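You operate a simulated robot arm through the tools that you are given. There is no shell and no other tool. Be economical: measure what you need, move in short steps, check, and stop when the job is done.

Carry out the task below with a simulated two-armed robot. There is one attempt and no reset: what you move stays moved.

JOB
Pick up the white jar labelled "pins" from the top of the planning bench with one hand, pass it to the other hand and put it on the shelf of the dark cabinet by the delivery. Set down upright: white jar.

It is judged by the outcome, as a careful person would: the job done as asked, and still so three seconds after it is handed in. It fails if anything else is knocked over, pushed out of place, dropped, spilled or broken.

ROBOT AND FRAMES
Two 7-joint arms with two-finger parallel grippers on one trunk, on a base that drives. Base frame: it is fixed to the floor where the robot stands at the start and does not move with it; the origin is under the middle of the robot, x ahead of it, y to its left, z up. Units: m, rad, N and s.
The left shoulder is at the start at [0.02, 0.113, 1.197], the right one opposite. With the tool pointing down near the work surface each hand reaches from about 0.22 to 0.6 m from the robot's upright axis, wherever it stands, measured 20 degrees to its own side. Places, roughly: shelf of the dark cabinet by the delivery [-1.1, -0.3, 0.6]. Payload 1.57 kg a hand.
Tool frame (each hand has its own): the origin (TCP) lies between the finger pads and is the grasp point; the fingertips stand 0.03 m ahead of it; z points along the fingers, y is the line along which they close. The gripper opens to 0.08 m. The fingers are 0.017 m wide and 0.012 m thick; the gripper's body (0.04 by 0.082 m) begins 0.08 m behind the TCP.
Orientation is that of the tool frame in the base frame, as a unit quaternion [x, y, z, w]. With the fingers straight down and closing along the base's y, the tool's x points along the base's -x, its y along +y and its z along -z.

CONTROLS
- The arms move only by the tool arm_command. It takes "left_targets", "right_targets" or both (then of equal length, played together; a hand with none holds still); each is a list of rows, each a list of 7 numbers: the turn, a rotation vector about the tool's x, y, z in units of 90 degrees (1.0 is 90 degrees), then the shift along the tool's x, y, z in units of 150 mm (1.0 is 150 mm), then the closure, from 0 (fully open) to 1 (shut). In form: [[wx, wy, wz, tx, ty, tz, gripper], ...]. A call has 1 to 12 rows; each row is the pose to reach, as a shift and turn from the pose commanded when the call began, along the tool's axes at that moment. A call with a number of a shift or a turn outside -1 to 1 is refused whole. Rows are played at 5 a second. More than 0.05 m and 0.15 rad between two rows, or a gripper value outside its range, and nothing of the call is played. Where a pose cannot be reached the arm comes as near as it can. A force on the tool above 40 N (or 10 N above the force at the start of the call, whichever is more), or a blocked arm, ends the call early, and 0.2 s more pass. Each finger travels about 0.045 m/s and halts on what it meets, pressing with about 43 N; the grip force reading is that of the motor and also rises with nothing between the fingers. The clock runs only during rows and for 0.2 s after the last one: add rows that repeat a pose to give the fingers time. The reply holds the time, the measured pose of the TCP, the force on the tool along the base axes, the opening and the grip force, in the units named above and with some noise, with the torque about the TCP (base axes, N m) and any sound that the robot's microphone picked up.
- Cameras (640 x 400 px; columns grow to the right, rows downward): "scene" is now at [0.0868, -0.0442, 1.3312]; the picture's right is [-0.48, -0.88, 0.00], its down [-0.42, 0.23, -0.88] and it looks along [0.77, -0.42, -0.48] (base axes); focal length 272 px, centre (320, 200). "left" rides on the left gripper at [0.072, 0.007, -0.122] in its tool frame; the picture's right is [-0.09, 1.00, 0.00], its down [-0.84, -0.08, -0.54] and it looks along [-0.54, -0.05, 0.84] (tool axes); focal length 238 px, centre (320, 200). "right" rides on the right gripper at [0.072, -0.007, -0.122] in its tool frame; the picture's right is [0.09, 1.00, 0.00], its down [-0.84, 0.08, -0.54] and it looks along [-0.54, 0.05, 0.84] (tool axes); focal length 238 px, centre (320, 200). There is no depth. A picture from a camera that has moved, and an enlarged one, comes with that camera's place and axes in the base frame and with its lens.
- get_image(camera): a new picture of that camera. The clock stands still meanwhile.
- raise_lower(by): slides the trunk up (or, below 0, down) by that many m; the arms and the scene camera ride with it, the base frame stays. It gives what a move gives, with no picture.
- steer(legs): drives the robot by 1 to 6 legs, each [ahead, left, turn to the left] in m, m and rad, along the robot's own axes; the way and the turn of a leg run together, so that a leg with both is an arc; at most 1.5 m and 3.142 rad a leg. The arms and the cameras ride along, it lands a little off, and it stops where it bumps. It gives what a move gives.
- pan_tilt(pan, tilt): turns the head with the scene camera to pan (to the left, within 1.396 rad either way) and tilt (down, from -0.506 to 1.204), counted from straight ahead of the robot. It gives what a move gives.
- enlarge(camera, box): a new picture of the part [left, top, right, bottom] of that camera's present view, enlarged. The clock stands still meanwhile.
- close_job(): hands the job in; it is judged then, once.

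Work in short steps. Places have to be worked out from the pictures, the camera data and where the tool is seen: move nearer, look again, correct. Check each grasp and each placing, and mend what went wrong. You have 120 turns and 88 pictures in all, those below and enlarged ones among them. Open the grippers and draw the arms clear of the work before you hand the job in, unless the task says otherwise; then end with one line.

The tools are called after "Emit:" as name(argument=value, ...) on one line, values as JSON. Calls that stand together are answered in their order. arm_command: Moves the arms, as the interface text tells. Its arguments: {"type":"object","properties":{"left_targets":{"type":"array","items":{"type":"array","items":{"type":"number"}}},"right_targets":{"type":"array","items":{"type":"array","items":{"type":"number"}}}},"required":[]} The other tools are called the same way: raise_lower (by) slides the trunk up or down; steer (legs) drives the base; pan_tilt (pan, tilt) turns the head that bears the scene camera; get_image (camera) takes a picture; enlarge (camera, box) takes an enlarged picture of a part of a camera's view; close_job () hands the job in.

At the start:

```text
t: 0.0
left_ee_pos: [0.459, -0.053, 1.1547]
left_tcp_rot: [-0.001, 1.0, 0.0, 0.0]
left_ft_force: [0.3, 0.0, 0.9]
left_ft_torque: [0.0, -0.02, 0.01]
left_width: 0.0802
left_grasp_force: 0.0
right_ee_pos: [0.2297, -0.3275, 1.0861]
right_tcp_rot: [-0.001, 1.0, 0.0, 0.0]
right_ft_force: [-0.1, 0.4, 0.8]
right_ft_torque: [0.0, 0.01, -0.01]
right_width: 0.08
right_grasp_force: 0.0
trunk travel left (down, up): [-0.25, 0.32]
robot x, y, heading: [-0.0018, -0.0006, -0.002]
head pan, tilt: [-0.497, 0.504]
```

scene: 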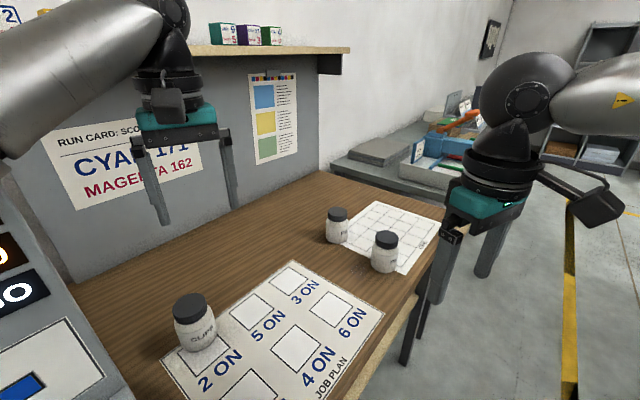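
right: 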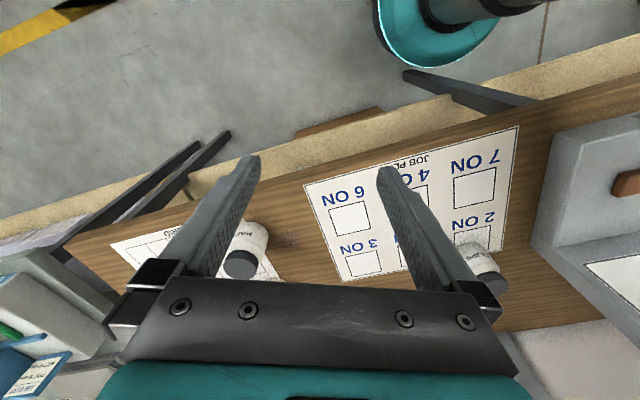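
left: 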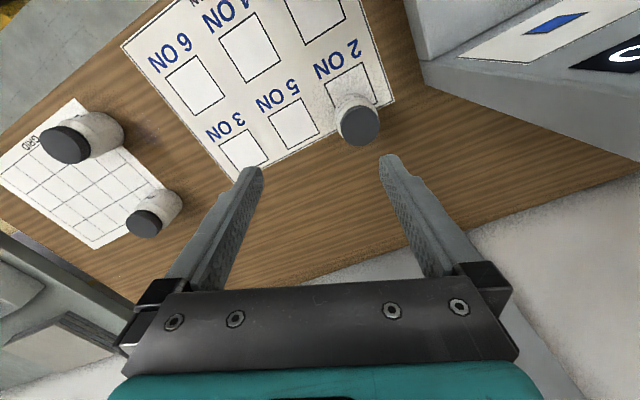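

Three white jars stand on the bench; I enlarge them to read the labels.

Emit:
enlarge(camera="scene", box=[300, 190, 440, 280])

Emit:
enlarge(camera="scene", box=[140, 280, 260, 360])

```text
4.44 times, centred on (370, 235) of scene
camera zoom: at [0.0868, -0.0442, 1.3312], right [-0.48, -0.88, 0.0], down [-0.42, 0.23, -0.88], along [0.77, -0.42, -0.48], focal length 1209 px, centre (98, 44)
```

zoom: 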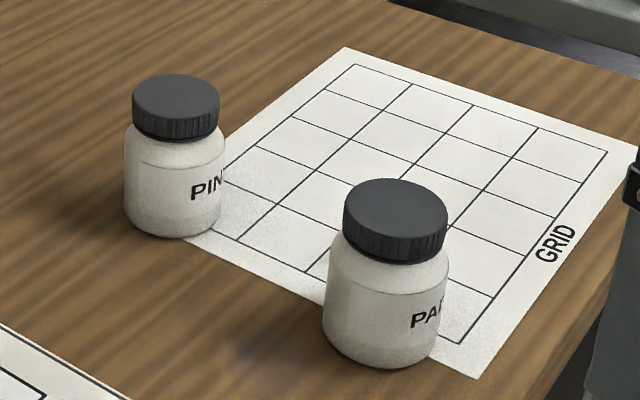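

```text
5.00 times, centred on (200, 320) of scene
camera zoom: at [0.0868, -0.0442, 1.3312], right [-0.48, -0.88, 0.0], down [-0.42, 0.23, -0.88], along [0.77, -0.42, -0.48], focal length 1361 px, centre (920, -400)
```

zoom: 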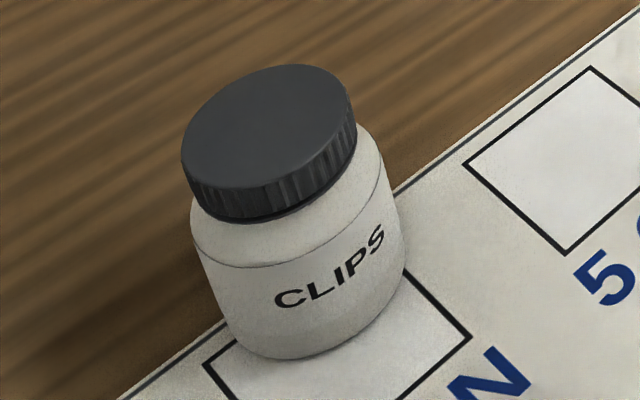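

The pins jar is the farther one of the pair, lid top about (0.62, -0.385, 0.946). Before choosing grips I look towards the cabinet.

Emit:
pan_tilt(pan=-1.396, tilt=0.5)

Emit:
get_image(camera="scene")

Emit:
pan_tilt(pan=1.396, tilt=0.5)

Emit:
get_image(camera="scene")

```text
t: 1.2
left_ee_pos: [0.4602, -0.0526, 1.1539]
left_tcp_rot: [0.0, 1.0, 0.0, -0.001]
left_ft_force: [0.5, 0.5, 0.2]
left_ft_torque: [0.02, -0.01, 0.0]
left_width: 0.08
left_grasp_force: 0.0
right_ee_pos: [0.2299, -0.3283, 1.0847]
right_tcp_rot: [0.0, 1.0, -0.001, 0.0]
right_ft_force: [0.1, 0.2, -0.5]
right_ft_torque: [-0.02, 0.0, -0.02]
right_width: 0.0798
right_grasp_force: 0.0
trunk travel left (down, up): [-0.25, 0.32]
robot x, y, heading: [-0.0004, 0.0001, 0.002]
head pan, tilt: [-1.396, 0.499]
```

```text
82 pictures are left
camera scene: at [0.0229, -0.0904, 1.3317], right [-0.98, -0.17, 0.0], down [-0.08, 0.47, -0.88], along [0.15, -0.86, -0.48], focal length 272 px, centre (320, 200)
```

scene: 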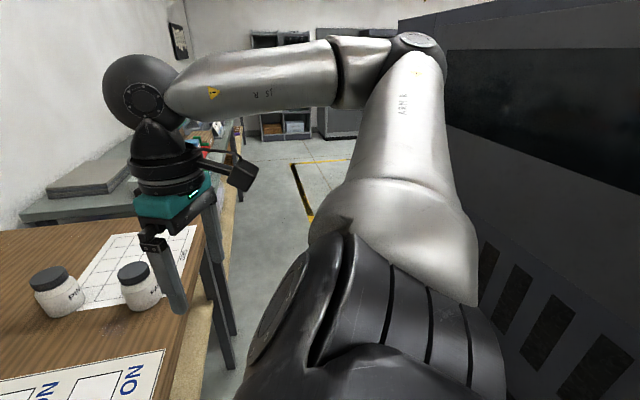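

```text
t: 3.7
left_ee_pos: [0.4587, -0.0535, 1.1542]
left_tcp_rot: [0.0, 1.0, 0.0, 0.0]
left_ft_force: [0.2, 0.1, 0.6]
left_ft_torque: [-0.01, 0.02, -0.04]
left_width: 0.0801
left_grasp_force: 0.1
right_ee_pos: [0.2312, -0.3294, 1.0855]
right_tcp_rot: [0.0, 1.0, 0.0, 0.0]
right_ft_force: [0.3, -0.5, 0.4]
right_ft_torque: [-0.01, 0.0, 0.02]
right_width: 0.08
right_grasp_force: 0.1
trunk travel left (down, up): [-0.25, 0.32]
robot x, y, heading: [-0.0008, 0.0007, 0.004]
head pan, tilt: [1.396, 0.499]
```

```text
81 pictures are left
camera scene: at [0.0228, 0.0888, 1.3317], right [0.98, -0.17, 0.0], down [-0.08, -0.47, -0.88], along [0.15, 0.86, -0.48], focal length 272 px, centre (320, 200)
```

scene: 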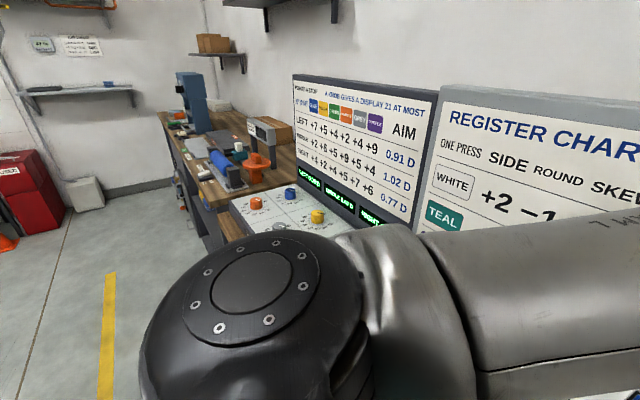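

The big dark structure is behind the robot, and the bench edge is turned about 0.4 rad from me. I slide right along the bench so the pins jar comes into the right hand's range, squared to the bench.

Emit:
steer(legs=[[0.16, -0.4, 0], [0, 0, 0.4]])

Emit:
pan_tilt(pan=-0.35, tilt=0.75)

Emit:
get_image(camera="scene")

Emit:
get_image(camera="right")

```text
t: 7.5
left_ee_pos: [0.6048, -0.2721, 1.1525]
left_tcp_rot: [-0.198, 0.98, -0.001, 0.0]
left_ft_force: [0.0, 0.0, -0.7]
left_ft_torque: [0.01, 0.02, -0.04]
left_width: 0.0799
left_grasp_force: 0.1
right_ee_pos: [0.5008, -0.6139, 1.0853]
right_tcp_rot: [-0.198, 0.98, 0.0, 0.0]
right_ft_force: [-0.3, 0.0, -0.1]
right_ft_torque: [0.05, -0.01, 0.02]
right_width: 0.08
right_grasp_force: 0.0
trunk travel left (down, up): [-0.25, 0.32]
robot x, y, heading: [0.1576, -0.3993, 0.401]
head pan, tilt: [1.396, 0.499]
```

```text
t: 9.3
left_ee_pos: [0.6043, -0.2719, 1.1537]
left_tcp_rot: [-0.198, 0.98, 0.0, 0.0]
left_ft_force: [0.0, 0.0, -0.1]
left_ft_torque: [-0.02, 0.02, -0.03]
left_width: 0.0799
left_grasp_force: 0.1
right_ee_pos: [0.4997, -0.6129, 1.0851]
right_tcp_rot: [-0.198, 0.98, 0.0, 0.0]
right_ft_force: [0.2, 0.4, -1.1]
right_ft_torque: [0.0, -0.01, 0.0]
right_width: 0.08
right_grasp_force: 0.1
trunk travel left (down, up): [-0.25, 0.32]
robot x, y, heading: [0.1595, -0.4026, 0.397]
head pan, tilt: [-0.351, 0.75]
```

```text
80 pictures are left
camera scene: at [0.2495, -0.3941, 1.3097], right [0.05, -1.0, 0.0], down [-0.68, -0.03, -0.73], along [0.73, 0.04, -0.68], focal length 272 px, centre (320, 200)
```

scene: 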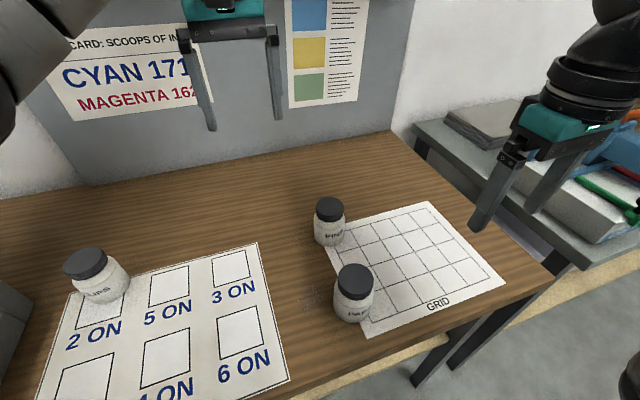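

```text
79 pictures are left
camera right: at [0.4361, -0.6484, 1.2064], right [-0.47, 0.88, 0.0], down [0.74, 0.4, 0.54], along [0.48, 0.26, -0.84], focal length 238 px, centre (320, 200)
```

right: 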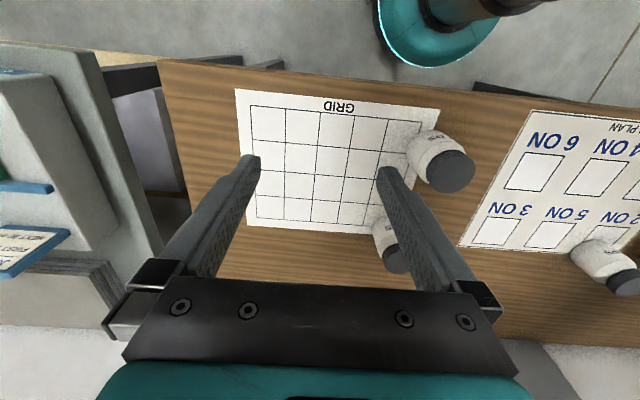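

Both cameras put the pins lid at about (0.637, -0.390, 0.935). The left hand is in the way, so I draw it aside while bringing the right hand part-way towards a spot above the jar.

Emit:
arm_command(left_targets=[[0, 0, 0, 0.15, 0.25, 0, 0], [0, 0, 0, 0.3, 0.5, 0, 0], [0, 0, 0, 0.45, 0.75, 0, 0], [0, 0, 0, 0.6, 1, 0, 0], [0, 0, 0, 0.667, 1, 0, 0]], right_targets=[[0, 0, 0, -0.2, 0.14, 0, 0], [0, 0, 0, -0.4, 0.28, 0, 0], [0, 0, 0, -0.6, 0.42, 0, 0], [0, 0, 0, -0.8, 0.57, 0, 0], [0, 0, 0, -1, 0.72, 0, 0]])

Emit:
arm_command(right_targets=[[0, 0, 0, -0.2, 0.15, 0, 0], [0, 0, 0, -0.417, 0.298, 0, 0], [0, 0, 0, -0.417, 0.298, 0.15, 0], [0, 0, 0, -0.417, 0.298, 0.15, 0]])

Emit:
get_image(camera="right")

Emit:
get_image(camera="scene")

```text
t: 10.5
left_ee_pos: [0.4529, -0.1725, 1.1535]
left_tcp_rot: [-0.198, 0.98, 0.0, 0.0]
left_ft_force: [0.3, -0.2, -0.2]
left_ft_torque: [0.0, 0.02, -0.02]
left_width: 0.08
left_grasp_force: 0.1
right_ee_pos: [0.5974, -0.4557, 1.0849]
right_tcp_rot: [-0.199, 0.98, 0.001, -0.001]
right_ft_force: [-0.3, 0.3, -0.4]
right_ft_torque: [0.0, 0.04, 0.0]
right_width: 0.0799
right_grasp_force: 0.2
trunk travel left (down, up): [-0.25, 0.32]
robot x, y, heading: [0.1576, -0.3996, 0.4]
head pan, tilt: [-0.351, 0.75]
```

```text
t: 11.5
left_ee_pos: [0.4534, -0.1732, 1.1532]
left_tcp_rot: [-0.197, 0.98, 0.0, 0.0]
left_ft_force: [-0.5, -0.5, -0.8]
left_ft_torque: [0.03, 0.03, -0.03]
left_width: 0.0801
left_grasp_force: 0.0
right_ee_pos: [0.6357, -0.3914, 1.0631]
right_tcp_rot: [-0.197, 0.98, -0.001, 0.0]
right_ft_force: [0.0, 0.2, -0.4]
right_ft_torque: [0.01, 0.0, 0.03]
right_width: 0.0796
right_grasp_force: 0.0
trunk travel left (down, up): [-0.25, 0.32]
robot x, y, heading: [0.1618, -0.4024, 0.394]
head pan, tilt: [-0.351, 0.75]
```

```text
78 pictures are left
camera right: at [0.5727, -0.4254, 1.1833], right [-0.47, 0.88, 0.0], down [0.74, 0.4, 0.54], along [0.48, 0.25, -0.84], focal length 238 px, centre (320, 200)
```

right: 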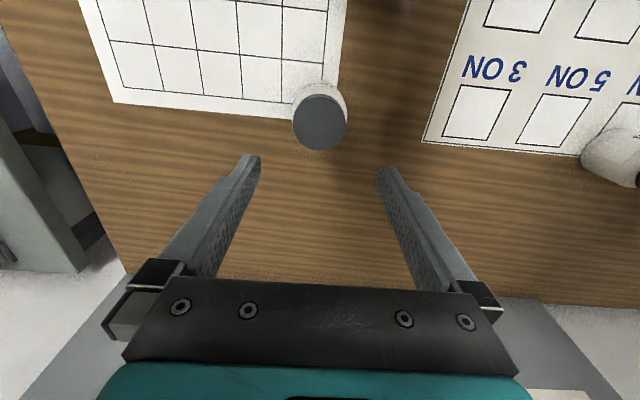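

```text
77 pictures are left
camera scene: at [0.2496, -0.3942, 1.3097], right [0.05, -1.0, 0.0], down [-0.68, -0.03, -0.73], along [0.73, 0.03, -0.68], focal length 272 px, centre (320, 200)
```

scene: 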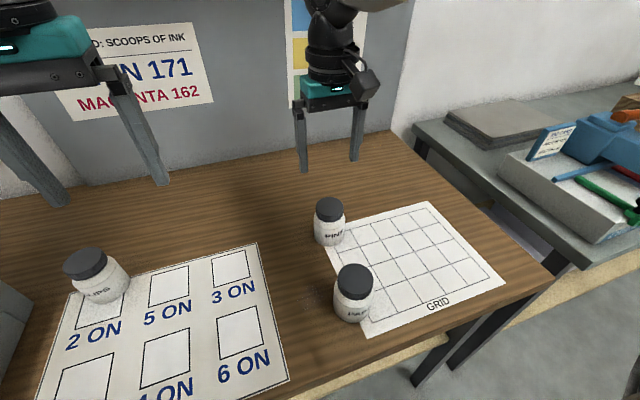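

The lid is centred within about 7 mm below the right hand; I correct that and descend 0.10 m to check again.

Emit:
arm_command(right_targets=[[0, 0, 0, 0.047, 0, 0.2, 0], [0, 0, 0, 0.047, 0, 0.45, 0], [0, 0, 0, 0.047, 0, 0.667, 0], [0, 0, 0, 0.047, 0, 0.667, 0]])

Emit:
get_image(camera="right")

Emit:
enlarge(camera="scene", box=[260, 120, 420, 260])

```text
t: 12.5
left_ee_pos: [0.4535, -0.1737, 1.1515]
left_tcp_rot: [-0.198, 0.98, 0.0, -0.001]
left_ft_force: [0.3, -0.2, -0.5]
left_ft_torque: [0.01, 0.0, 0.04]
left_width: 0.0799
left_grasp_force: 0.0
right_ee_pos: [0.629, -0.3948, 0.9604]
right_tcp_rot: [-0.198, 0.98, 0.001, 0.0]
right_ft_force: [-1.0, -0.3, 0.3]
right_ft_torque: [0.0, -0.01, -0.03]
right_width: 0.08
right_grasp_force: 0.0
trunk travel left (down, up): [-0.25, 0.32]
robot x, y, heading: [0.1592, -0.4049, 0.402]
head pan, tilt: [-0.351, 0.75]
```

```text
76 pictures are left
camera right: at [0.5658, -0.4288, 1.0826], right [-0.47, 0.88, 0.0], down [0.74, 0.4, 0.54], along [0.48, 0.25, -0.84], focal length 238 px, centre (320, 200)
```

right: 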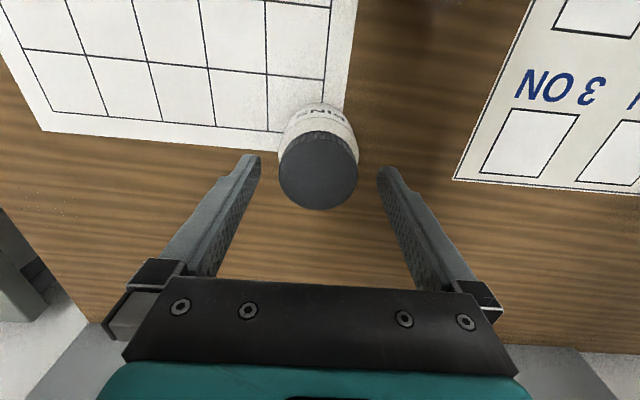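

```text
2.86 times, centred on (340, 190) of scene
camera zoom: at [0.2494, -0.3941, 1.3098], right [0.05, -1.0, 0.0], down [-0.68, -0.03, -0.73], along [0.73, 0.03, -0.68], focal length 778 px, centre (263, 229)
```

zoom: 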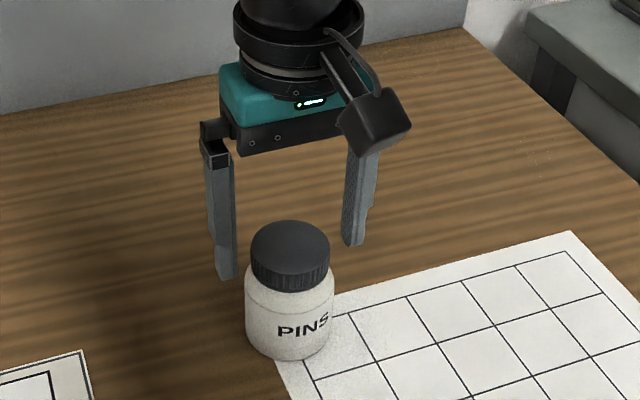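

Still aligned within 2 mm and fingers clear on both sides. I descend 0.048 m and close on the body.

Emit:
arm_command(right_targets=[[0, 0, 0, 0, -0.01, 0.15, 0], [0, 0, 0, 0, -0.01, 0.32, 0], [0, 0, 0, 0, -0.01, 0.32, 0], [0, 0, 0, 0, -0.01, 0.32, 0.5], [0, 0, 0, 0, -0.01, 0.32, 0.5], [0, 0, 0, 0, -0.01, 0.32, 0.5], [0, 0, 0, 0, -0.01, 0.32, 0.5]])

Emit:
enlarge(camera="scene", box=[260, 120, 420, 260])

```text
t: 14.1
left_ee_pos: [0.4532, -0.1738, 1.1536]
left_tcp_rot: [-0.198, 0.98, 0.001, 0.0]
left_ft_force: [0.1, -0.1, -0.6]
left_ft_torque: [-0.01, 0.0, 0.0]
left_width: 0.0797
left_grasp_force: 0.3
right_ee_pos: [0.6272, -0.3983, 0.9162]
right_tcp_rot: [-0.197, 0.98, 0.0, 0.001]
right_ft_force: [-0.7, -0.4, -0.3]
right_ft_torque: [-0.01, -0.01, 0.02]
right_width: 0.0628
right_grasp_force: 41.6
right hand out of reach, approached as far as the arm can: row 2, 3, 4, 5, 6, 7
trunk travel left (down, up): [-0.25, 0.32]
robot x, y, heading: [0.1621, -0.4001, 0.398]
head pan, tilt: [-0.351, 0.75]
```

```text
2.86 times, centred on (340, 190) of scene
camera zoom: at [0.2496, -0.3941, 1.3097], right [0.05, -1.0, 0.0], down [-0.68, -0.03, -0.73], along [0.73, 0.03, -0.68], focal length 778 px, centre (263, 229)
```

zoom: 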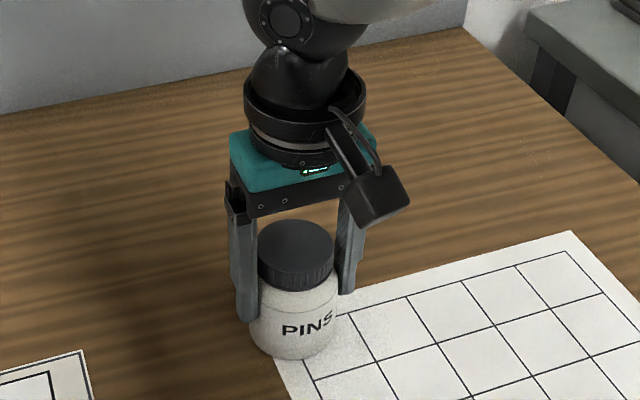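

The jar is held (width 0.063, force 42 N). I lift it straight up.

Emit:
arm_command(right_targets=[[0, 0, 0, 0, 0, -0.2, 0.6], [0, 0, 0, 0, 0, -0.45, 0.6], [0, 0, 0, 0, 0, -0.7, 0.6], [0, 0, 0, 0, 0, -1, 0.6], [0, 0, 0, 0, 0, -1, 0.6]])

Emit:
arm_command(right_targets=[[0, 0, 0, 0.2, 0, -0.2, 0.6], [0, 0, 0, 0.4, 0, -0.3, 0.6], [0, 0, 0, 0.6, 0, -0.3, 0.6], [0, 0, 0, 0.6, 0, -0.3, 0.6]])

Emit:
get_image(camera="scene")

Emit:
get_image(camera="right")

```text
t: 15.3
left_ee_pos: [0.4533, -0.1729, 1.1529]
left_tcp_rot: [-0.198, 0.98, 0.0, 0.0]
left_ft_force: [0.7, 0.9, 0.2]
left_ft_torque: [-0.01, -0.02, -0.01]
left_width: 0.0798
left_grasp_force: 0.2
right_ee_pos: [0.6282, -0.3996, 1.0671]
right_tcp_rot: [-0.199, 0.98, 0.001, 0.0]
right_ft_force: [-0.8, 0.7, -1.0]
right_ft_torque: [-0.03, -0.01, -0.01]
right_width: 0.0624
right_grasp_force: 43.5
trunk travel left (down, up): [-0.25, 0.32]
robot x, y, heading: [0.1619, -0.4016, 0.402]
head pan, tilt: [-0.351, 0.75]
```

```text
t: 16.3
left_ee_pos: [0.4526, -0.1725, 1.1532]
left_tcp_rot: [-0.197, 0.98, 0.0, 0.0]
left_ft_force: [-0.6, -0.2, -0.3]
left_ft_torque: [0.03, 0.0, 0.05]
left_width: 0.0799
left_grasp_force: 0.1
right_ee_pos: [0.5454, -0.4347, 1.1109]
right_tcp_rot: [-0.198, 0.98, 0.001, 0.0]
right_ft_force: [-0.1, 0.3, -2.4]
right_ft_torque: [-0.04, 0.02, 0.03]
right_width: 0.0619
right_grasp_force: 43.1
trunk travel left (down, up): [-0.25, 0.32]
robot x, y, heading: [0.1623, -0.4002, 0.398]
head pan, tilt: [-0.351, 0.75]
```

```text
73 pictures are left
camera scene: at [0.2498, -0.394, 1.3097], right [0.05, -1.0, 0.0], down [-0.68, -0.03, -0.73], along [0.73, 0.03, -0.68], focal length 272 px, centre (320, 200)
```

scene: 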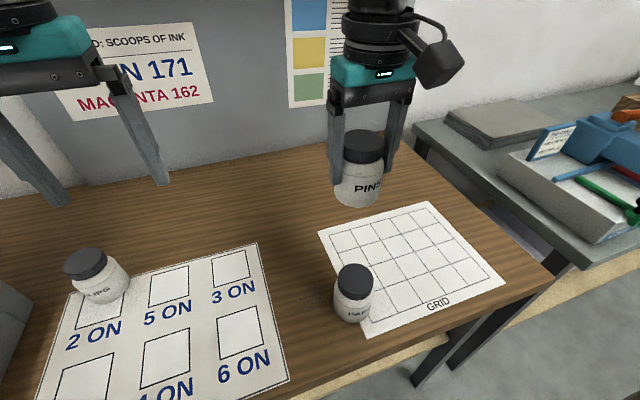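

```text
72 pictures are left
camera right: at [0.4823, -0.4682, 1.2324], right [-0.47, 0.88, 0.0], down [0.74, 0.4, 0.54], along [0.48, 0.25, -0.84], focal length 238 px, centre (320, 200)
```

right: 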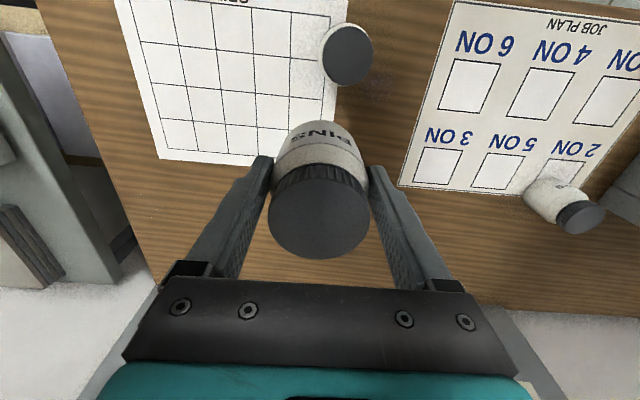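

The pins jar is held firmly and the others are undisturbed. I turn right in place to look at the cabinet.

Emit:
steer(legs=[[0, 0, -1.6]])

Emit:
pan_tilt(pan=-1.3, tilt=0.4)

Emit:
get_image(camera="scene")

```text
t: 20.6
left_ee_pos: [0.3731, -0.7054, 1.153]
left_tcp_rot: [0.572, 0.82, 0.0, 0.0]
left_ft_force: [-0.4, -0.4, 0.1]
left_ft_torque: [-0.03, 0.02, 0.02]
left_width: 0.08
left_grasp_force: 0.1
right_ee_pos: [0.1092, -0.7846, 1.1119]
right_tcp_rot: [0.574, 0.819, 0.001, -0.001]
right_ft_force: [-0.4, 0.1, -1.8]
right_ft_torque: [0.06, 0.0, -0.02]
right_width: 0.0623
right_grasp_force: 42.6
trunk travel left (down, up): [-0.25, 0.32]
robot x, y, heading: [0.1627, -0.4004, -1.222]
head pan, tilt: [-0.351, 0.75]
```

```text
t: 21.8
left_ee_pos: [0.3729, -0.7044, 1.1531]
left_tcp_rot: [0.574, 0.819, 0.0, 0.001]
left_ft_force: [-0.3, -0.2, 0.0]
left_ft_torque: [0.02, -0.01, 0.0]
left_width: 0.0801
left_grasp_force: 0.0
right_ee_pos: [0.1086, -0.784, 1.1115]
right_tcp_rot: [0.573, 0.82, 0.0, 0.0]
right_ft_force: [0.1, 0.2, -1.8]
right_ft_torque: [0.01, 0.0, 0.01]
right_width: 0.063
right_grasp_force: 43.1
trunk travel left (down, up): [-0.25, 0.32]
robot x, y, heading: [0.1585, -0.4016, -1.217]
head pan, tilt: [-1.3, 0.4]
```

```text
71 pictures are left
camera scene: at [0.0855, -0.4653, 1.3408], right [-0.58, 0.81, 0.0], down [0.32, 0.23, -0.92], along [-0.75, -0.54, -0.39], focal length 272 px, centre (320, 200)
```

scene: 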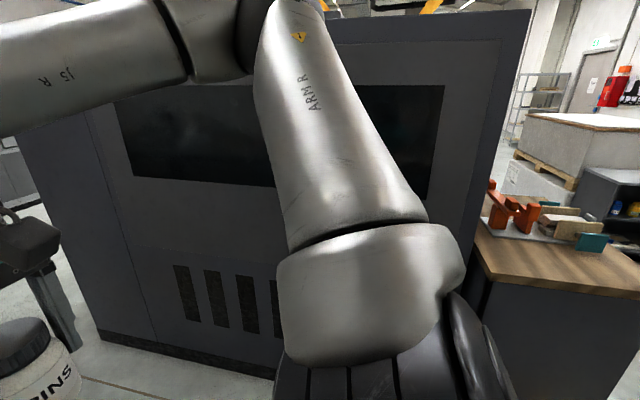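

The wood-topped dark unit at right seems to be near (-1.1, -0.3). I turn further to face it.

Emit:
steer(legs=[[0, 0, -1.3]])

Emit:
pan_tilt(pan=-0.4, tilt=0.5)

Emit:
get_image(camera="scene")

```text
t: 25.5
left_ee_pos: [-0.0773, -0.6856, 1.1532]
left_tcp_rot: [0.954, 0.299, 0.0, -0.001]
left_ft_force: [0.0, 0.0, 0.0]
left_ft_torque: [-0.02, -0.02, 0.0]
left_width: 0.08
left_grasp_force: 0.1
right_ee_pos: [-0.2231, -0.449, 1.1097]
right_tcp_rot: [0.954, 0.3, 0.0, -0.001]
right_ft_force: [0.6, 0.5, -1.8]
right_ft_torque: [-0.01, 0.02, 0.0]
right_width: 0.0626
right_grasp_force: 42.8
trunk travel left (down, up): [-0.25, 0.32]
robot x, y, heading: [0.1622, -0.4036, -2.535]
head pan, tilt: [-1.3, 0.4]
```

```text
t: 26.7
left_ee_pos: [-0.0775, -0.6862, 1.1528]
left_tcp_rot: [0.954, 0.3, 0.0, 0.0]
left_ft_force: [0.9, -0.8, -0.2]
left_ft_torque: [0.01, 0.0, -0.01]
left_width: 0.0799
left_grasp_force: 0.0
right_ee_pos: [-0.2232, -0.4498, 1.111]
right_tcp_rot: [0.954, 0.3, 0.0, 0.0]
right_ft_force: [-0.6, 0.2, -1.9]
right_ft_torque: [0.03, -0.05, 0.01]
right_width: 0.0627
right_grasp_force: 42.6
trunk travel left (down, up): [-0.25, 0.32]
robot x, y, heading: [0.1623, -0.3984, -2.53]
head pan, tilt: [-0.4, 0.499]
```

```text
70 pictures are left
camera scene: at [0.0602, -0.4264, 1.3317], right [-0.21, 0.98, 0.0], down [0.47, 0.1, -0.88], along [-0.86, -0.18, -0.48], focal length 272 px, centre (320, 200)
```

scene: 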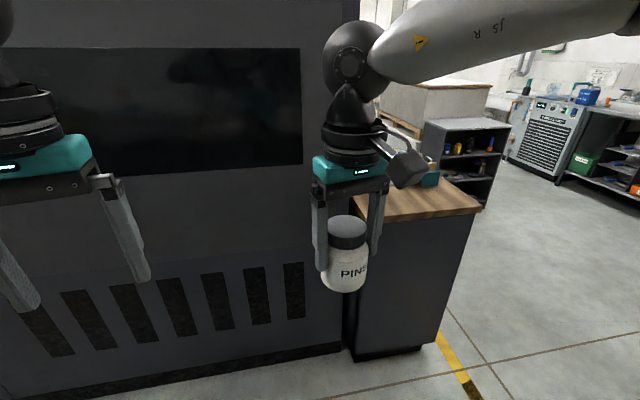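

The wood-topped dark cabinet stands about (-1.1, -0.25). I check its visible face.

Emit:
enlarge(camera="scene", box=[320, 100, 540, 370])

```text
1.48 times, centred on (430, 235) of scene
camera zoom: at [0.0602, -0.4264, 1.3317], right [-0.21, 0.98, 0.0], down [0.47, 0.1, -0.88], along [-0.86, -0.18, -0.48], focal length 403 px, centre (157, 148)
```

zoom: 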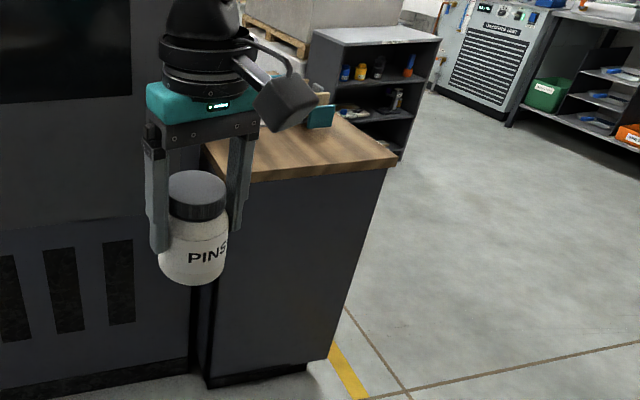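

The near face is closed, so the opening is probably on its +y side. I drive around in two legs to look.

Emit:
steer(legs=[[0.168, -0.545, 0], [-0.144, -0.815, 0]])

Emit:
pan_tilt(pan=0.35, tilt=0.6)

Emit:
get_image(camera="scene")

```text
t: 33.9
left_ee_pos: [-0.8705, 0.4262, 1.1542]
left_tcp_rot: [0.955, 0.295, 0.0, 0.001]
left_ft_force: [-0.2, 1.0, 0.1]
left_ft_torque: [-0.05, 0.01, -0.02]
left_width: 0.0801
left_grasp_force: 0.1
right_ee_pos: [-1.014, 0.6638, 1.1109]
right_tcp_rot: [0.956, 0.294, 0.001, 0.0]
right_ft_force: [1.0, 0.0, -1.3]
right_ft_torque: [0.0, -0.02, 0.0]
right_width: 0.0625
right_grasp_force: 42.8
trunk travel left (down, up): [-0.25, 0.32]
robot x, y, heading: [-0.629, 0.7068, -2.542]
head pan, tilt: [-0.4, 0.499]
```

```text
t: 35.0
left_ee_pos: [-0.8701, 0.4258, 1.1539]
left_tcp_rot: [0.956, 0.295, 0.0, 0.0]
left_ft_force: [0.5, 0.0, 0.5]
left_ft_torque: [0.01, -0.01, -0.05]
left_width: 0.0803
left_grasp_force: 0.2
right_ee_pos: [-1.0133, 0.6634, 1.1121]
right_tcp_rot: [0.956, 0.295, 0.0, 0.0]
right_ft_force: [-0.7, -0.6, -1.0]
right_ft_torque: [0.06, 0.0, 0.0]
right_width: 0.0626
right_grasp_force: 43.2
trunk travel left (down, up): [-0.25, 0.32]
robot x, y, heading: [-0.6275, 0.7079, -2.543]
head pan, tilt: [0.351, 0.6]
```

```text
68 pictures are left
camera scene: at [-0.6922, 0.6297, 1.3226], right [-0.81, 0.58, 0.0], down [0.33, 0.46, -0.83], along [-0.48, -0.67, -0.56], focal length 272 px, centre (320, 200)
```

scene: 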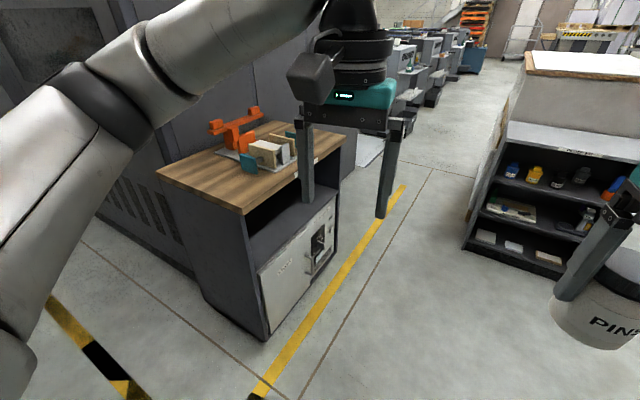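

The open shelf is between the wood top and a door, on the +y side. I enlarge it to gauge the opening.

Emit:
enlarge(camera="scene", box=[150, 110, 390, 350])

```text
1.67 times, centred on (270, 230) of scene
camera zoom: at [-0.6922, 0.6297, 1.3226], right [-0.81, 0.58, 0.0], down [0.33, 0.46, -0.83], along [-0.48, -0.67, -0.56], focal length 454 px, centre (403, 150)
```

zoom: 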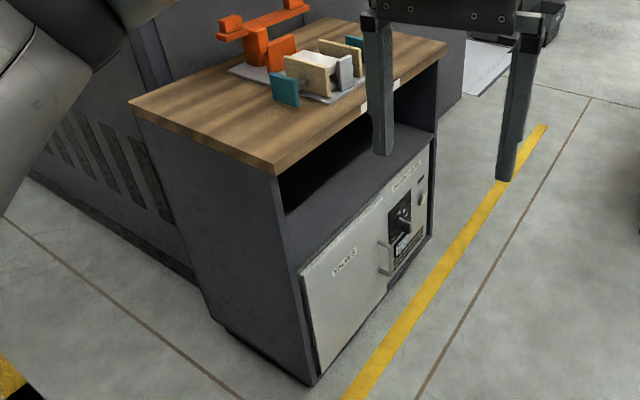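

The shelf opening is roughly 0.25 m high and faces +y. Plan: right keeps its top grip but yaws 90° (camera aside), while left tips to point forward-and-down at about 37°, to take the jar's body from behind; first left is moved clear while both turn.

Emit:
arm_command(left_targets=[[0, -0.054, 0, 0.05, 0.1, 0, 0], [0, -0.107, 0, 0.1, 0.2, 0, 0], [0, -0.161, 0, 0.15, 0.3, 0, 0], [0, -0.215, 0, 0.2, 0.4, 0, 0], [0, -0.268, 0, 0.25, 0.5, 0, 0], [0, -0.322, 0, 0.3, 0.6, 0, 0], [0, -0.375, 0, 0.35, 0.65, 0, 0], [0, -0.43, 0, 0.4, 0.7, 0, 0], [0, -0.483, 0, 0.4, 0.7, 0, 0], [0, -0.537, 0, 0.4, 0.7, 0, 0], [0, -0.59, 0, 0.4, 0.7, 0, 0], [0, -0.59, 0, 0.4, 0.7, 0, 0]], right_targets=[[0, 0, -0.091, 0, 0, 0, 0.6], [0, 0, -0.182, 0, 0, 0, 0.6], [0, 0, -0.273, 0, 0, 0, 0.6], [0, 0, -0.364, 0, 0, 0, 0.6], [0, 0, -0.455, 0, 0, 0, 0.6], [0, 0, -0.545, 0, 0, 0, 0.6], [0, 0, -0.636, 0, 0, 0, 0.6], [0, 0, -0.727, 0, 0, 0, 0.6], [0, 0, -0.818, 0, 0, 0, 0.6], [0, 0, -0.909, 0, 0, 0, 0.6], [0, 0, -1, 0, 0, 0, 0.6], [0, 0, -1, 0, 0, 0, 0.6]])

Emit:
pan_tilt(pan=0, tilt=0.6)

Emit:
get_image(camera="scene")

```text
t: 37.6
left_ee_pos: [-0.8102, 0.3228, 1.2094]
left_tcp_rot: [0.855, 0.263, -0.427, 0.131]
left_ft_force: [0.9, 0.0, -0.3]
left_ft_torque: [0.02, -0.03, 0.01]
left_width: 0.08
left_grasp_force: 0.0
left hand out of reach, approached as far as the arm can: row 7, 8, 9, 10, 11, 12
right_ee_pos: [-0.8621, 0.6512, 1.1004]
right_tcp_rot: [0.468, 0.884, 0.0, 0.0]
right_ft_force: [-0.1, 0.4, -1.1]
right_ft_torque: [-0.02, 0.03, 0.01]
right_width: 0.0625
right_grasp_force: 43.0
right hand out of reach, approached as far as the arm can: row 7, 8, 9, 10, 11, 12
trunk travel left (down, up): [-0.25, 0.32]
robot x, y, heading: [-0.6284, 0.7068, -2.542]
head pan, tilt: [0.351, 0.6]
```

```text
t: 38.5
left_ee_pos: [-0.8087, 0.3225, 1.2083]
left_tcp_rot: [0.855, 0.265, -0.426, 0.132]
left_ft_force: [-0.5, 0.9, 0.4]
left_ft_torque: [0.03, -0.01, -0.02]
left_width: 0.0798
left_grasp_force: 0.0
right_ee_pos: [-0.8618, 0.6498, 1.1006]
right_tcp_rot: [0.468, 0.884, 0.0, -0.001]
right_ft_force: [0.0, -0.8, -2.3]
right_ft_torque: [0.03, -0.03, 0.01]
right_width: 0.0625
right_grasp_force: 43.1
trunk travel left (down, up): [-0.25, 0.32]
robot x, y, heading: [-0.6287, 0.7076, -2.541]
head pan, tilt: [0.0, 0.6]
```

```text
66 pictures are left
camera scene: at [-0.7136, 0.6516, 1.3226], right [-0.56, 0.83, 0.0], down [0.47, 0.32, -0.83], along [-0.68, -0.47, -0.56], focal length 272 px, centre (320, 200)
```

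scene: 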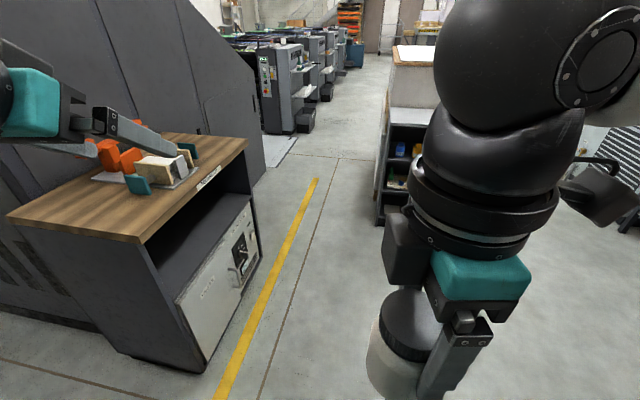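

Orientations are right, but the right hand was pulled close to the body; I bring it forward again in front of the chest.

Emit:
arm_command(right_targets=[[0, 0, 0, 0, -0.3, 0, 0.6], [0, 0, 0, 0, -0.6, 0, 0.6], [0, 0, 0, -0.1, -0.9, 0, 0.6], [0, 0, 0, -0.2, -1, 0, 0.6], [0, 0, 0, -0.3, -1, 0, 0.6]])

Emit:
arm_command(right_targets=[[0, 0, 0, 0, -0.3, 0, 0.6], [0, 0, 0, 0, -0.3, 0, 0.6]])

Emit:
get_image(camera="scene")

Emit:
get_image(camera="left")

```text
t: 39.7
left_ee_pos: [-0.8089, 0.323, 1.2092]
left_tcp_rot: [0.855, 0.263, -0.427, 0.131]
left_ft_force: [0.6, 0.8, 0.4]
left_ft_torque: [0.01, 0.02, 0.02]
left_width: 0.0802
left_grasp_force: 0.1
right_ee_pos: [-0.8618, 0.6039, 1.0923]
right_tcp_rot: [0.47, 0.882, -0.003, -0.001]
right_ft_force: [0.3, 1.0, -0.6]
right_ft_torque: [0.01, 0.03, 0.05]
right_width: 0.0625
right_grasp_force: 43.0
right hand out of reach, approached as far as the arm can: row 1, 2, 3, 4, 5
trunk travel left (down, up): [-0.25, 0.32]
robot x, y, heading: [-0.6278, 0.7072, -2.544]
head pan, tilt: [0.0, 0.6]
```

```text
t: 40.3
left_ee_pos: [-0.8097, 0.3221, 1.2103]
left_tcp_rot: [0.855, 0.264, -0.426, 0.131]
left_ft_force: [-0.5, -0.2, 0.3]
left_ft_torque: [0.01, 0.01, 0.0]
left_width: 0.0802
left_grasp_force: 0.1
right_ee_pos: [-0.8601, 0.6052, 1.0924]
right_tcp_rot: [0.468, 0.883, -0.001, 0.0]
right_ft_force: [0.2, 0.9, -2.3]
right_ft_torque: [-0.02, 0.04, -0.01]
right_width: 0.0624
right_grasp_force: 43.0
right hand out of reach, approached as far as the arm can: row 1, 2
trunk travel left (down, up): [-0.25, 0.32]
robot x, y, heading: [-0.6312, 0.7112, -2.545]
head pan, tilt: [0.0, 0.6]
```

```text
65 pictures are left
camera scene: at [-0.7137, 0.6516, 1.3226], right [-0.56, 0.83, 0.0], down [0.47, 0.32, -0.83], along [-0.68, -0.46, -0.56], focal length 272 px, centre (320, 200)
```

scene: 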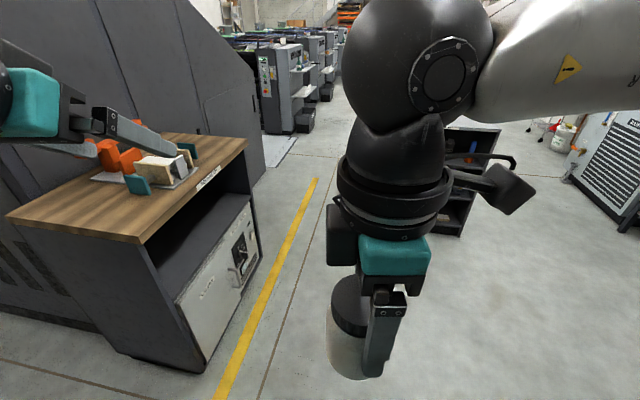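

```text
64 pictures are left
camera left: at [-0.6898, 0.3956, 1.2265], right [0.51, -0.85, 0.07], down [-0.1, 0.02, 0.99], along [-0.85, -0.52, -0.07], focal length 238 px, centre (320, 200)
```

left: 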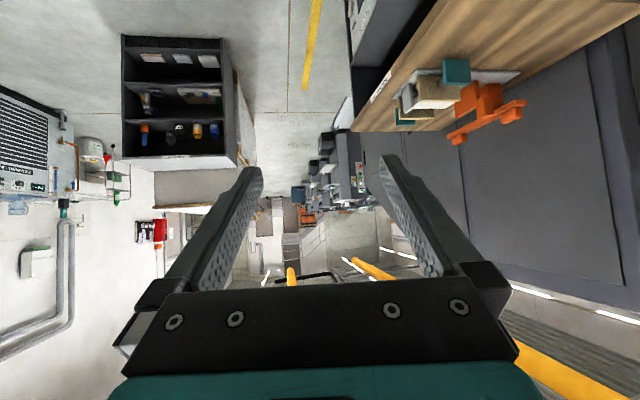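

The −90° yaw is near a wrist limit for the right arm. I turn it back by 30° and see whether it can then reach the chest-front position.

Emit:
arm_command(right_targets=[[0, 0, 0.09, 0, 0, 0, 0.6], [0, 0, 0.18, 0, 0, 0, 0.6], [0, 0, 0.26, 0, 0, 0, 0.6], [0, 0, 0.34, 0, 0, 0, 0.6], [0, 0, 0.34, 0, 0, 0, 0.6]])

```text
t: 41.5
left_ee_pos: [-0.8093, 0.3225, 1.2093]
left_tcp_rot: [0.855, 0.264, -0.426, 0.131]
left_ft_force: [0.6, -0.7, 0.1]
left_ft_torque: [0.02, 0.02, -0.02]
left_width: 0.0801
left_grasp_force: 0.0
right_ee_pos: [-0.8601, 0.6055, 1.0906]
right_tcp_rot: [0.685, 0.729, 0.0, 0.0]
right_ft_force: [0.3, -0.1, -1.9]
right_ft_torque: [-0.02, 0.06, 0.01]
right_width: 0.0625
right_grasp_force: 43.2
trunk travel left (down, up): [-0.25, 0.32]
robot x, y, heading: [-0.6296, 0.7094, -2.545]
head pan, tilt: [0.0, 0.6]
```

It holds at −60°. Now I move the right hand forward 0.17 m.

Emit:
arm_command(right_targets=[[0, 0, 0, -0.15, -0.25, 0, 0.6], [0, 0, 0, -0.3, -0.5, 0, 0.6], [0, 0, 0, -0.45, -0.75, 0, 0.6], [0, 0, 0, -0.577, -0.976, 0, 0.6], [0, 0, 0, -0.577, -0.976, 0, 0.6]])

```text
t: 42.7
left_ee_pos: [-0.81, 0.3223, 1.2091]
left_tcp_rot: [0.855, 0.264, -0.426, 0.132]
left_ft_force: [-0.3, -0.7, 0.2]
left_ft_torque: [0.04, 0.01, 0.02]
left_width: 0.0797
left_grasp_force: 0.0
right_ee_pos: [-0.9967, 0.5539, 1.0908]
right_tcp_rot: [0.684, 0.73, -0.001, 0.0]
right_ft_force: [0.0, -1.3, -2.2]
right_ft_torque: [0.02, -0.02, -0.02]
right_width: 0.0625
right_grasp_force: 43.3
right hand out of reach, approached as far as the arm can: row 2, 3, 4, 5
trunk travel left (down, up): [-0.25, 0.32]
robot x, y, heading: [-0.6315, 0.7076, -2.539]
head pan, tilt: [0.0, 0.6]
```

Right hand now at 0.39 ahead. To keep the left wrist away from the head, I set the relative yaw differently: right back to −30°, left swung to point 60° to the right.

Emit:
arm_command(left_targets=[[0.067, 0, 0.05, 0, 0, 0, 0], [0.133, 0, 0.1, 0, 0, 0, 0], [0.2, 0, 0.15, 0, 0, 0, 0], [0.267, 0, 0.2, 0, 0, 0, 0], [0.333, 0, 0.25, 0, 0, 0, 0], [0.4, 0, 0.3, 0, 0, 0, 0], [0.467, 0, 0.35, 0, 0, 0, 0], [0.533, 0, 0.4, 0, 0, 0, 0], [0.533, 0, 0.4, 0, 0, 0, 0]], right_targets=[[0, 0, 0.083, 0, 0, 0, 0.6], [0, 0, 0.167, 0, 0, 0, 0.6], [0, 0, 0.25, -0.1, 0.02, 0, 0.6], [0, 0, 0.333, -0.2, 0.04, 0, 0.6], [0, 0, 0.333, -0.3, 0.06, 0, 0.6], [0, 0, 0.333, -0.4, 0.08, 0, 0.6], [0, 0, 0.333, -0.56, 0.093, 0, 0.6], [0, 0, 0.333, -0.56, 0.093, 0, 0.6], [0, 0, 0.333, -0.56, 0.093, 0, 0.6]])

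Emit:
get_image(camera="scene")

```text
t: 44.7
left_ee_pos: [-0.8096, 0.3212, 1.2095]
left_tcp_rot: [0.872, -0.2, -0.436, -0.1]
left_ft_force: [-0.3, 1.0, -0.4]
left_ft_torque: [0.02, 0.02, 0.02]
left_width: 0.08
left_grasp_force: 0.0
right_ee_pos: [-0.987, 0.5541, 1.0913]
right_tcp_rot: [0.849, 0.528, 0.001, 0.0]
right_ft_force: [0.0, 0.1, -3.1]
right_ft_torque: [0.0, -0.04, -0.01]
right_width: 0.0623
right_grasp_force: 42.7
right hand out of reach, approached as far as the arm can: row 3, 4, 5, 6, 7, 8, 9
trunk travel left (down, up): [-0.25, 0.32]
robot x, y, heading: [-0.6272, 0.7091, -2.545]
head pan, tilt: [0.0, 0.6]
```

```text
63 pictures are left
camera scene: at [-0.7135, 0.6518, 1.3226], right [-0.56, 0.83, 0.0], down [0.47, 0.32, -0.83], along [-0.68, -0.46, -0.56], focal length 272 px, centre (320, 200)
```

scene: 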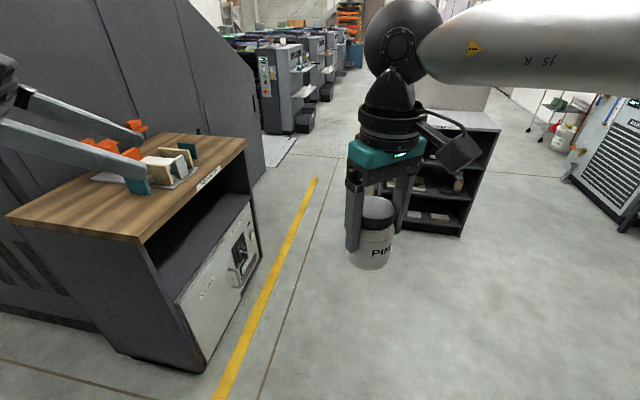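

Right hand holds the jar at about 0.385 m ahead. I bring the left hand onto the jar's approach line, stopping about 0.2 m short.

Emit:
arm_command(left_targets=[[0, 0, 0, -0.04, -0.2, 0.1, 0], [0, 0, 0, -0.08, -0.4, 0.25, 0], [0, 0, 0, -0.12, -0.6, 0.4, 0], [0, 0, 0, -0.16, -0.75, 0.55, 0], [0, 0, 0, -0.2, -0.881, 0.7, 0], [0, 0, 0, -0.2, -0.881, 0.7, 0]])

Emit:
get_image(camera="scene")

Emit:
get_image(camera="left")

```text
t: 46.1
left_ee_pos: [-0.8464, 0.4826, 1.1706]
left_tcp_rot: [0.872, -0.2, -0.435, -0.101]
left_ft_force: [0.2, 0.7, 0.3]
left_ft_torque: [0.02, 0.02, 0.03]
left_width: 0.0799
left_grasp_force: 0.1
left hand out of reach, approached as far as the arm can: row 5, 6
right_ee_pos: [-0.9864, 0.5552, 1.0884]
right_tcp_rot: [0.849, 0.528, -0.001, 0.001]
right_ft_force: [0.4, -0.1, -0.5]
right_ft_torque: [0.02, -0.06, -0.02]
right_width: 0.0626
right_grasp_force: 43.1
trunk travel left (down, up): [-0.25, 0.32]
robot x, y, heading: [-0.6309, 0.7065, -2.545]
head pan, tilt: [0.0, 0.6]
```

```text
62 pictures are left
camera scene: at [-0.7134, 0.6516, 1.3226], right [-0.56, 0.83, 0.0], down [0.47, 0.32, -0.83], along [-0.68, -0.46, -0.56], focal length 272 px, centre (320, 200)
```

scene: 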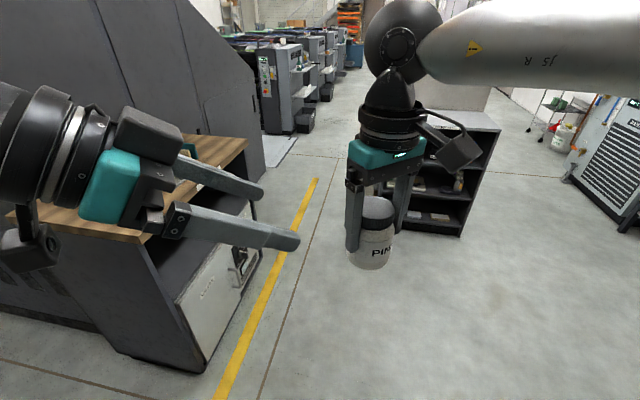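

```text
61 pictures are left
camera left: at [-0.7224, 0.4137, 1.1881], right [-0.48, -0.87, 0.07], down [-0.03, 0.1, 0.99], along [-0.88, 0.48, -0.07], focal length 238 px, centre (320, 200)
```

left: 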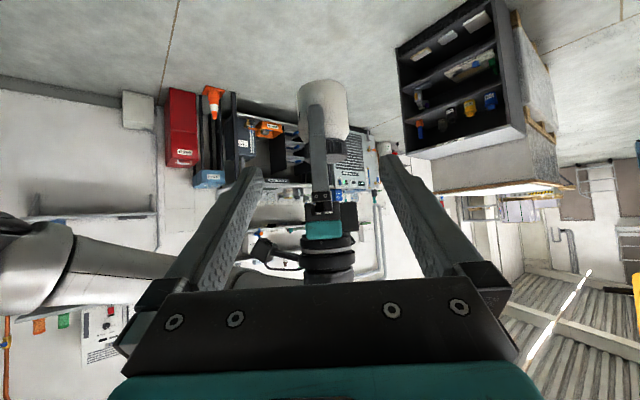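

The left hand is aligned: jar lies between its fingers, about 0.2 m ahead along the tool. I advance 0.13 m and check.

Emit:
arm_command(left_targets=[[0, 0, 0, 0, 0, 0.25, 0], [0, 0, 0, 0.01, 0.01, 0.5, 0], [0, 0, 0, 0.02, 0.01, 0.7, 0], [0, 0, 0, 0.02, 0.01, 0.87, 0], [0, 0, 0, 0.02, 0.01, 0.87, 0]])

Emit:
get_image(camera="scene")

Emit:
get_image(camera="left")

```text
t: 47.3
left_ee_pos: [-0.9402, 0.5261, 1.0892]
left_tcp_rot: [0.872, -0.199, -0.436, -0.099]
left_ft_force: [0.6, -0.4, 1.1]
left_ft_torque: [-0.03, -0.02, -0.03]
left_width: 0.0799
left_grasp_force: 0.0
right_ee_pos: [-0.9865, 0.555, 1.0895]
right_tcp_rot: [0.849, 0.528, 0.0, 0.0]
right_ft_force: [0.5, -0.1, -1.8]
right_ft_torque: [0.01, -0.03, 0.01]
right_width: 0.0626
right_grasp_force: 43.0
trunk travel left (down, up): [-0.25, 0.32]
robot x, y, heading: [-0.6308, 0.7079, -2.545]
head pan, tilt: [0.0, 0.6]
```

```text
60 pictures are left
camera scene: at [-0.7136, 0.6516, 1.3226], right [-0.56, 0.83, 0.0], down [0.47, 0.32, -0.83], along [-0.68, -0.46, -0.56], focal length 272 px, centre (320, 200)
```

scene: 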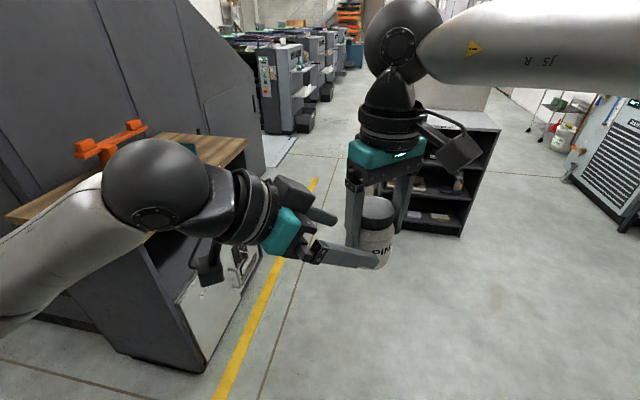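

```text
59 pictures are left
camera left: at [-0.8158, 0.4577, 1.1066], right [-0.48, -0.87, 0.07], down [-0.03, 0.1, 0.99], along [-0.88, 0.48, -0.07], focal length 238 px, centre (320, 200)
```

left: 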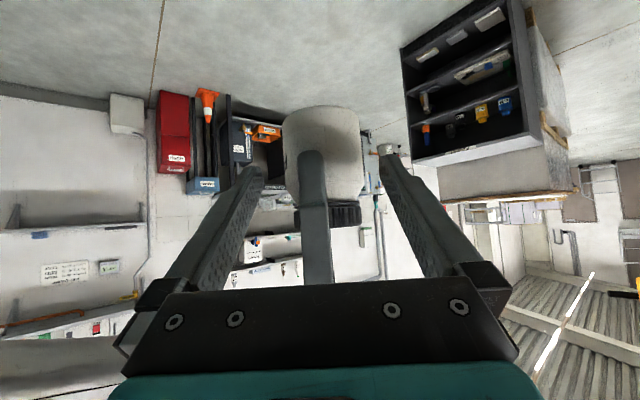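

Jar is centred between the left fingers, the right finger runs clear above. I advance the last 0.06 m slowly.

Emit:
arm_command(left_targets=[[0, 0, 0, 0, 0, 0.1, 0], [0, 0, 0, 0, 0, 0.2, 0], [0, 0, 0, 0, 0, 0.3, 0], [0, 0, 0, 0, 0, 0.4, 0], [0, 0, 0, 0, 0, 0.4, 0]])

Emit:
get_image(camera="left")

Emit:
enlarge(camera="scene", box=[220, 110, 460, 280])

```text
t: 48.5
left_ee_pos: [-0.9828, 0.5451, 1.0522]
left_tcp_rot: [0.872, -0.199, -0.435, -0.099]
left_ft_force: [0.6, -0.8, 0.4]
left_ft_torque: [-0.02, 0.0, 0.0]
left_width: 0.08
left_grasp_force: 0.0
right_ee_pos: [-0.9866, 0.5554, 1.0903]
right_tcp_rot: [0.849, 0.528, 0.001, -0.001]
right_ft_force: [-0.4, -0.7, -0.5]
right_ft_torque: [0.0, -0.01, -0.01]
right_width: 0.0625
right_grasp_force: 43.0
trunk travel left (down, up): [-0.25, 0.32]
robot x, y, heading: [-0.6282, 0.7081, -2.545]
head pan, tilt: [0.0, 0.6]
```

```text
58 pictures are left
camera left: at [-0.8589, 0.4781, 1.0714], right [-0.48, -0.87, 0.07], down [-0.03, 0.1, 0.99], along [-0.88, 0.48, -0.07], focal length 238 px, centre (320, 200)
```

left: 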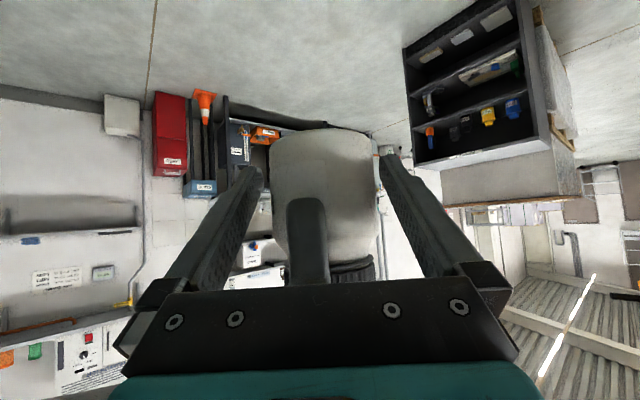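

```text
2.35 times, centred on (340, 195) of scene
camera zoom: at [-0.7136, 0.6516, 1.3226], right [-0.56, 0.83, 0.0], down [0.47, 0.32, -0.83], along [-0.68, -0.46, -0.56], focal length 640 px, centre (273, 212)
```

zoom: 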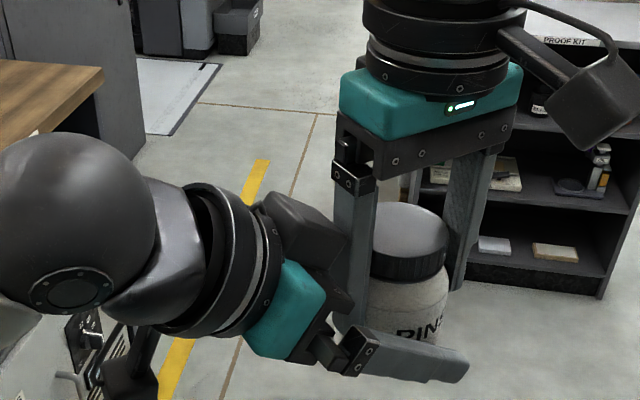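

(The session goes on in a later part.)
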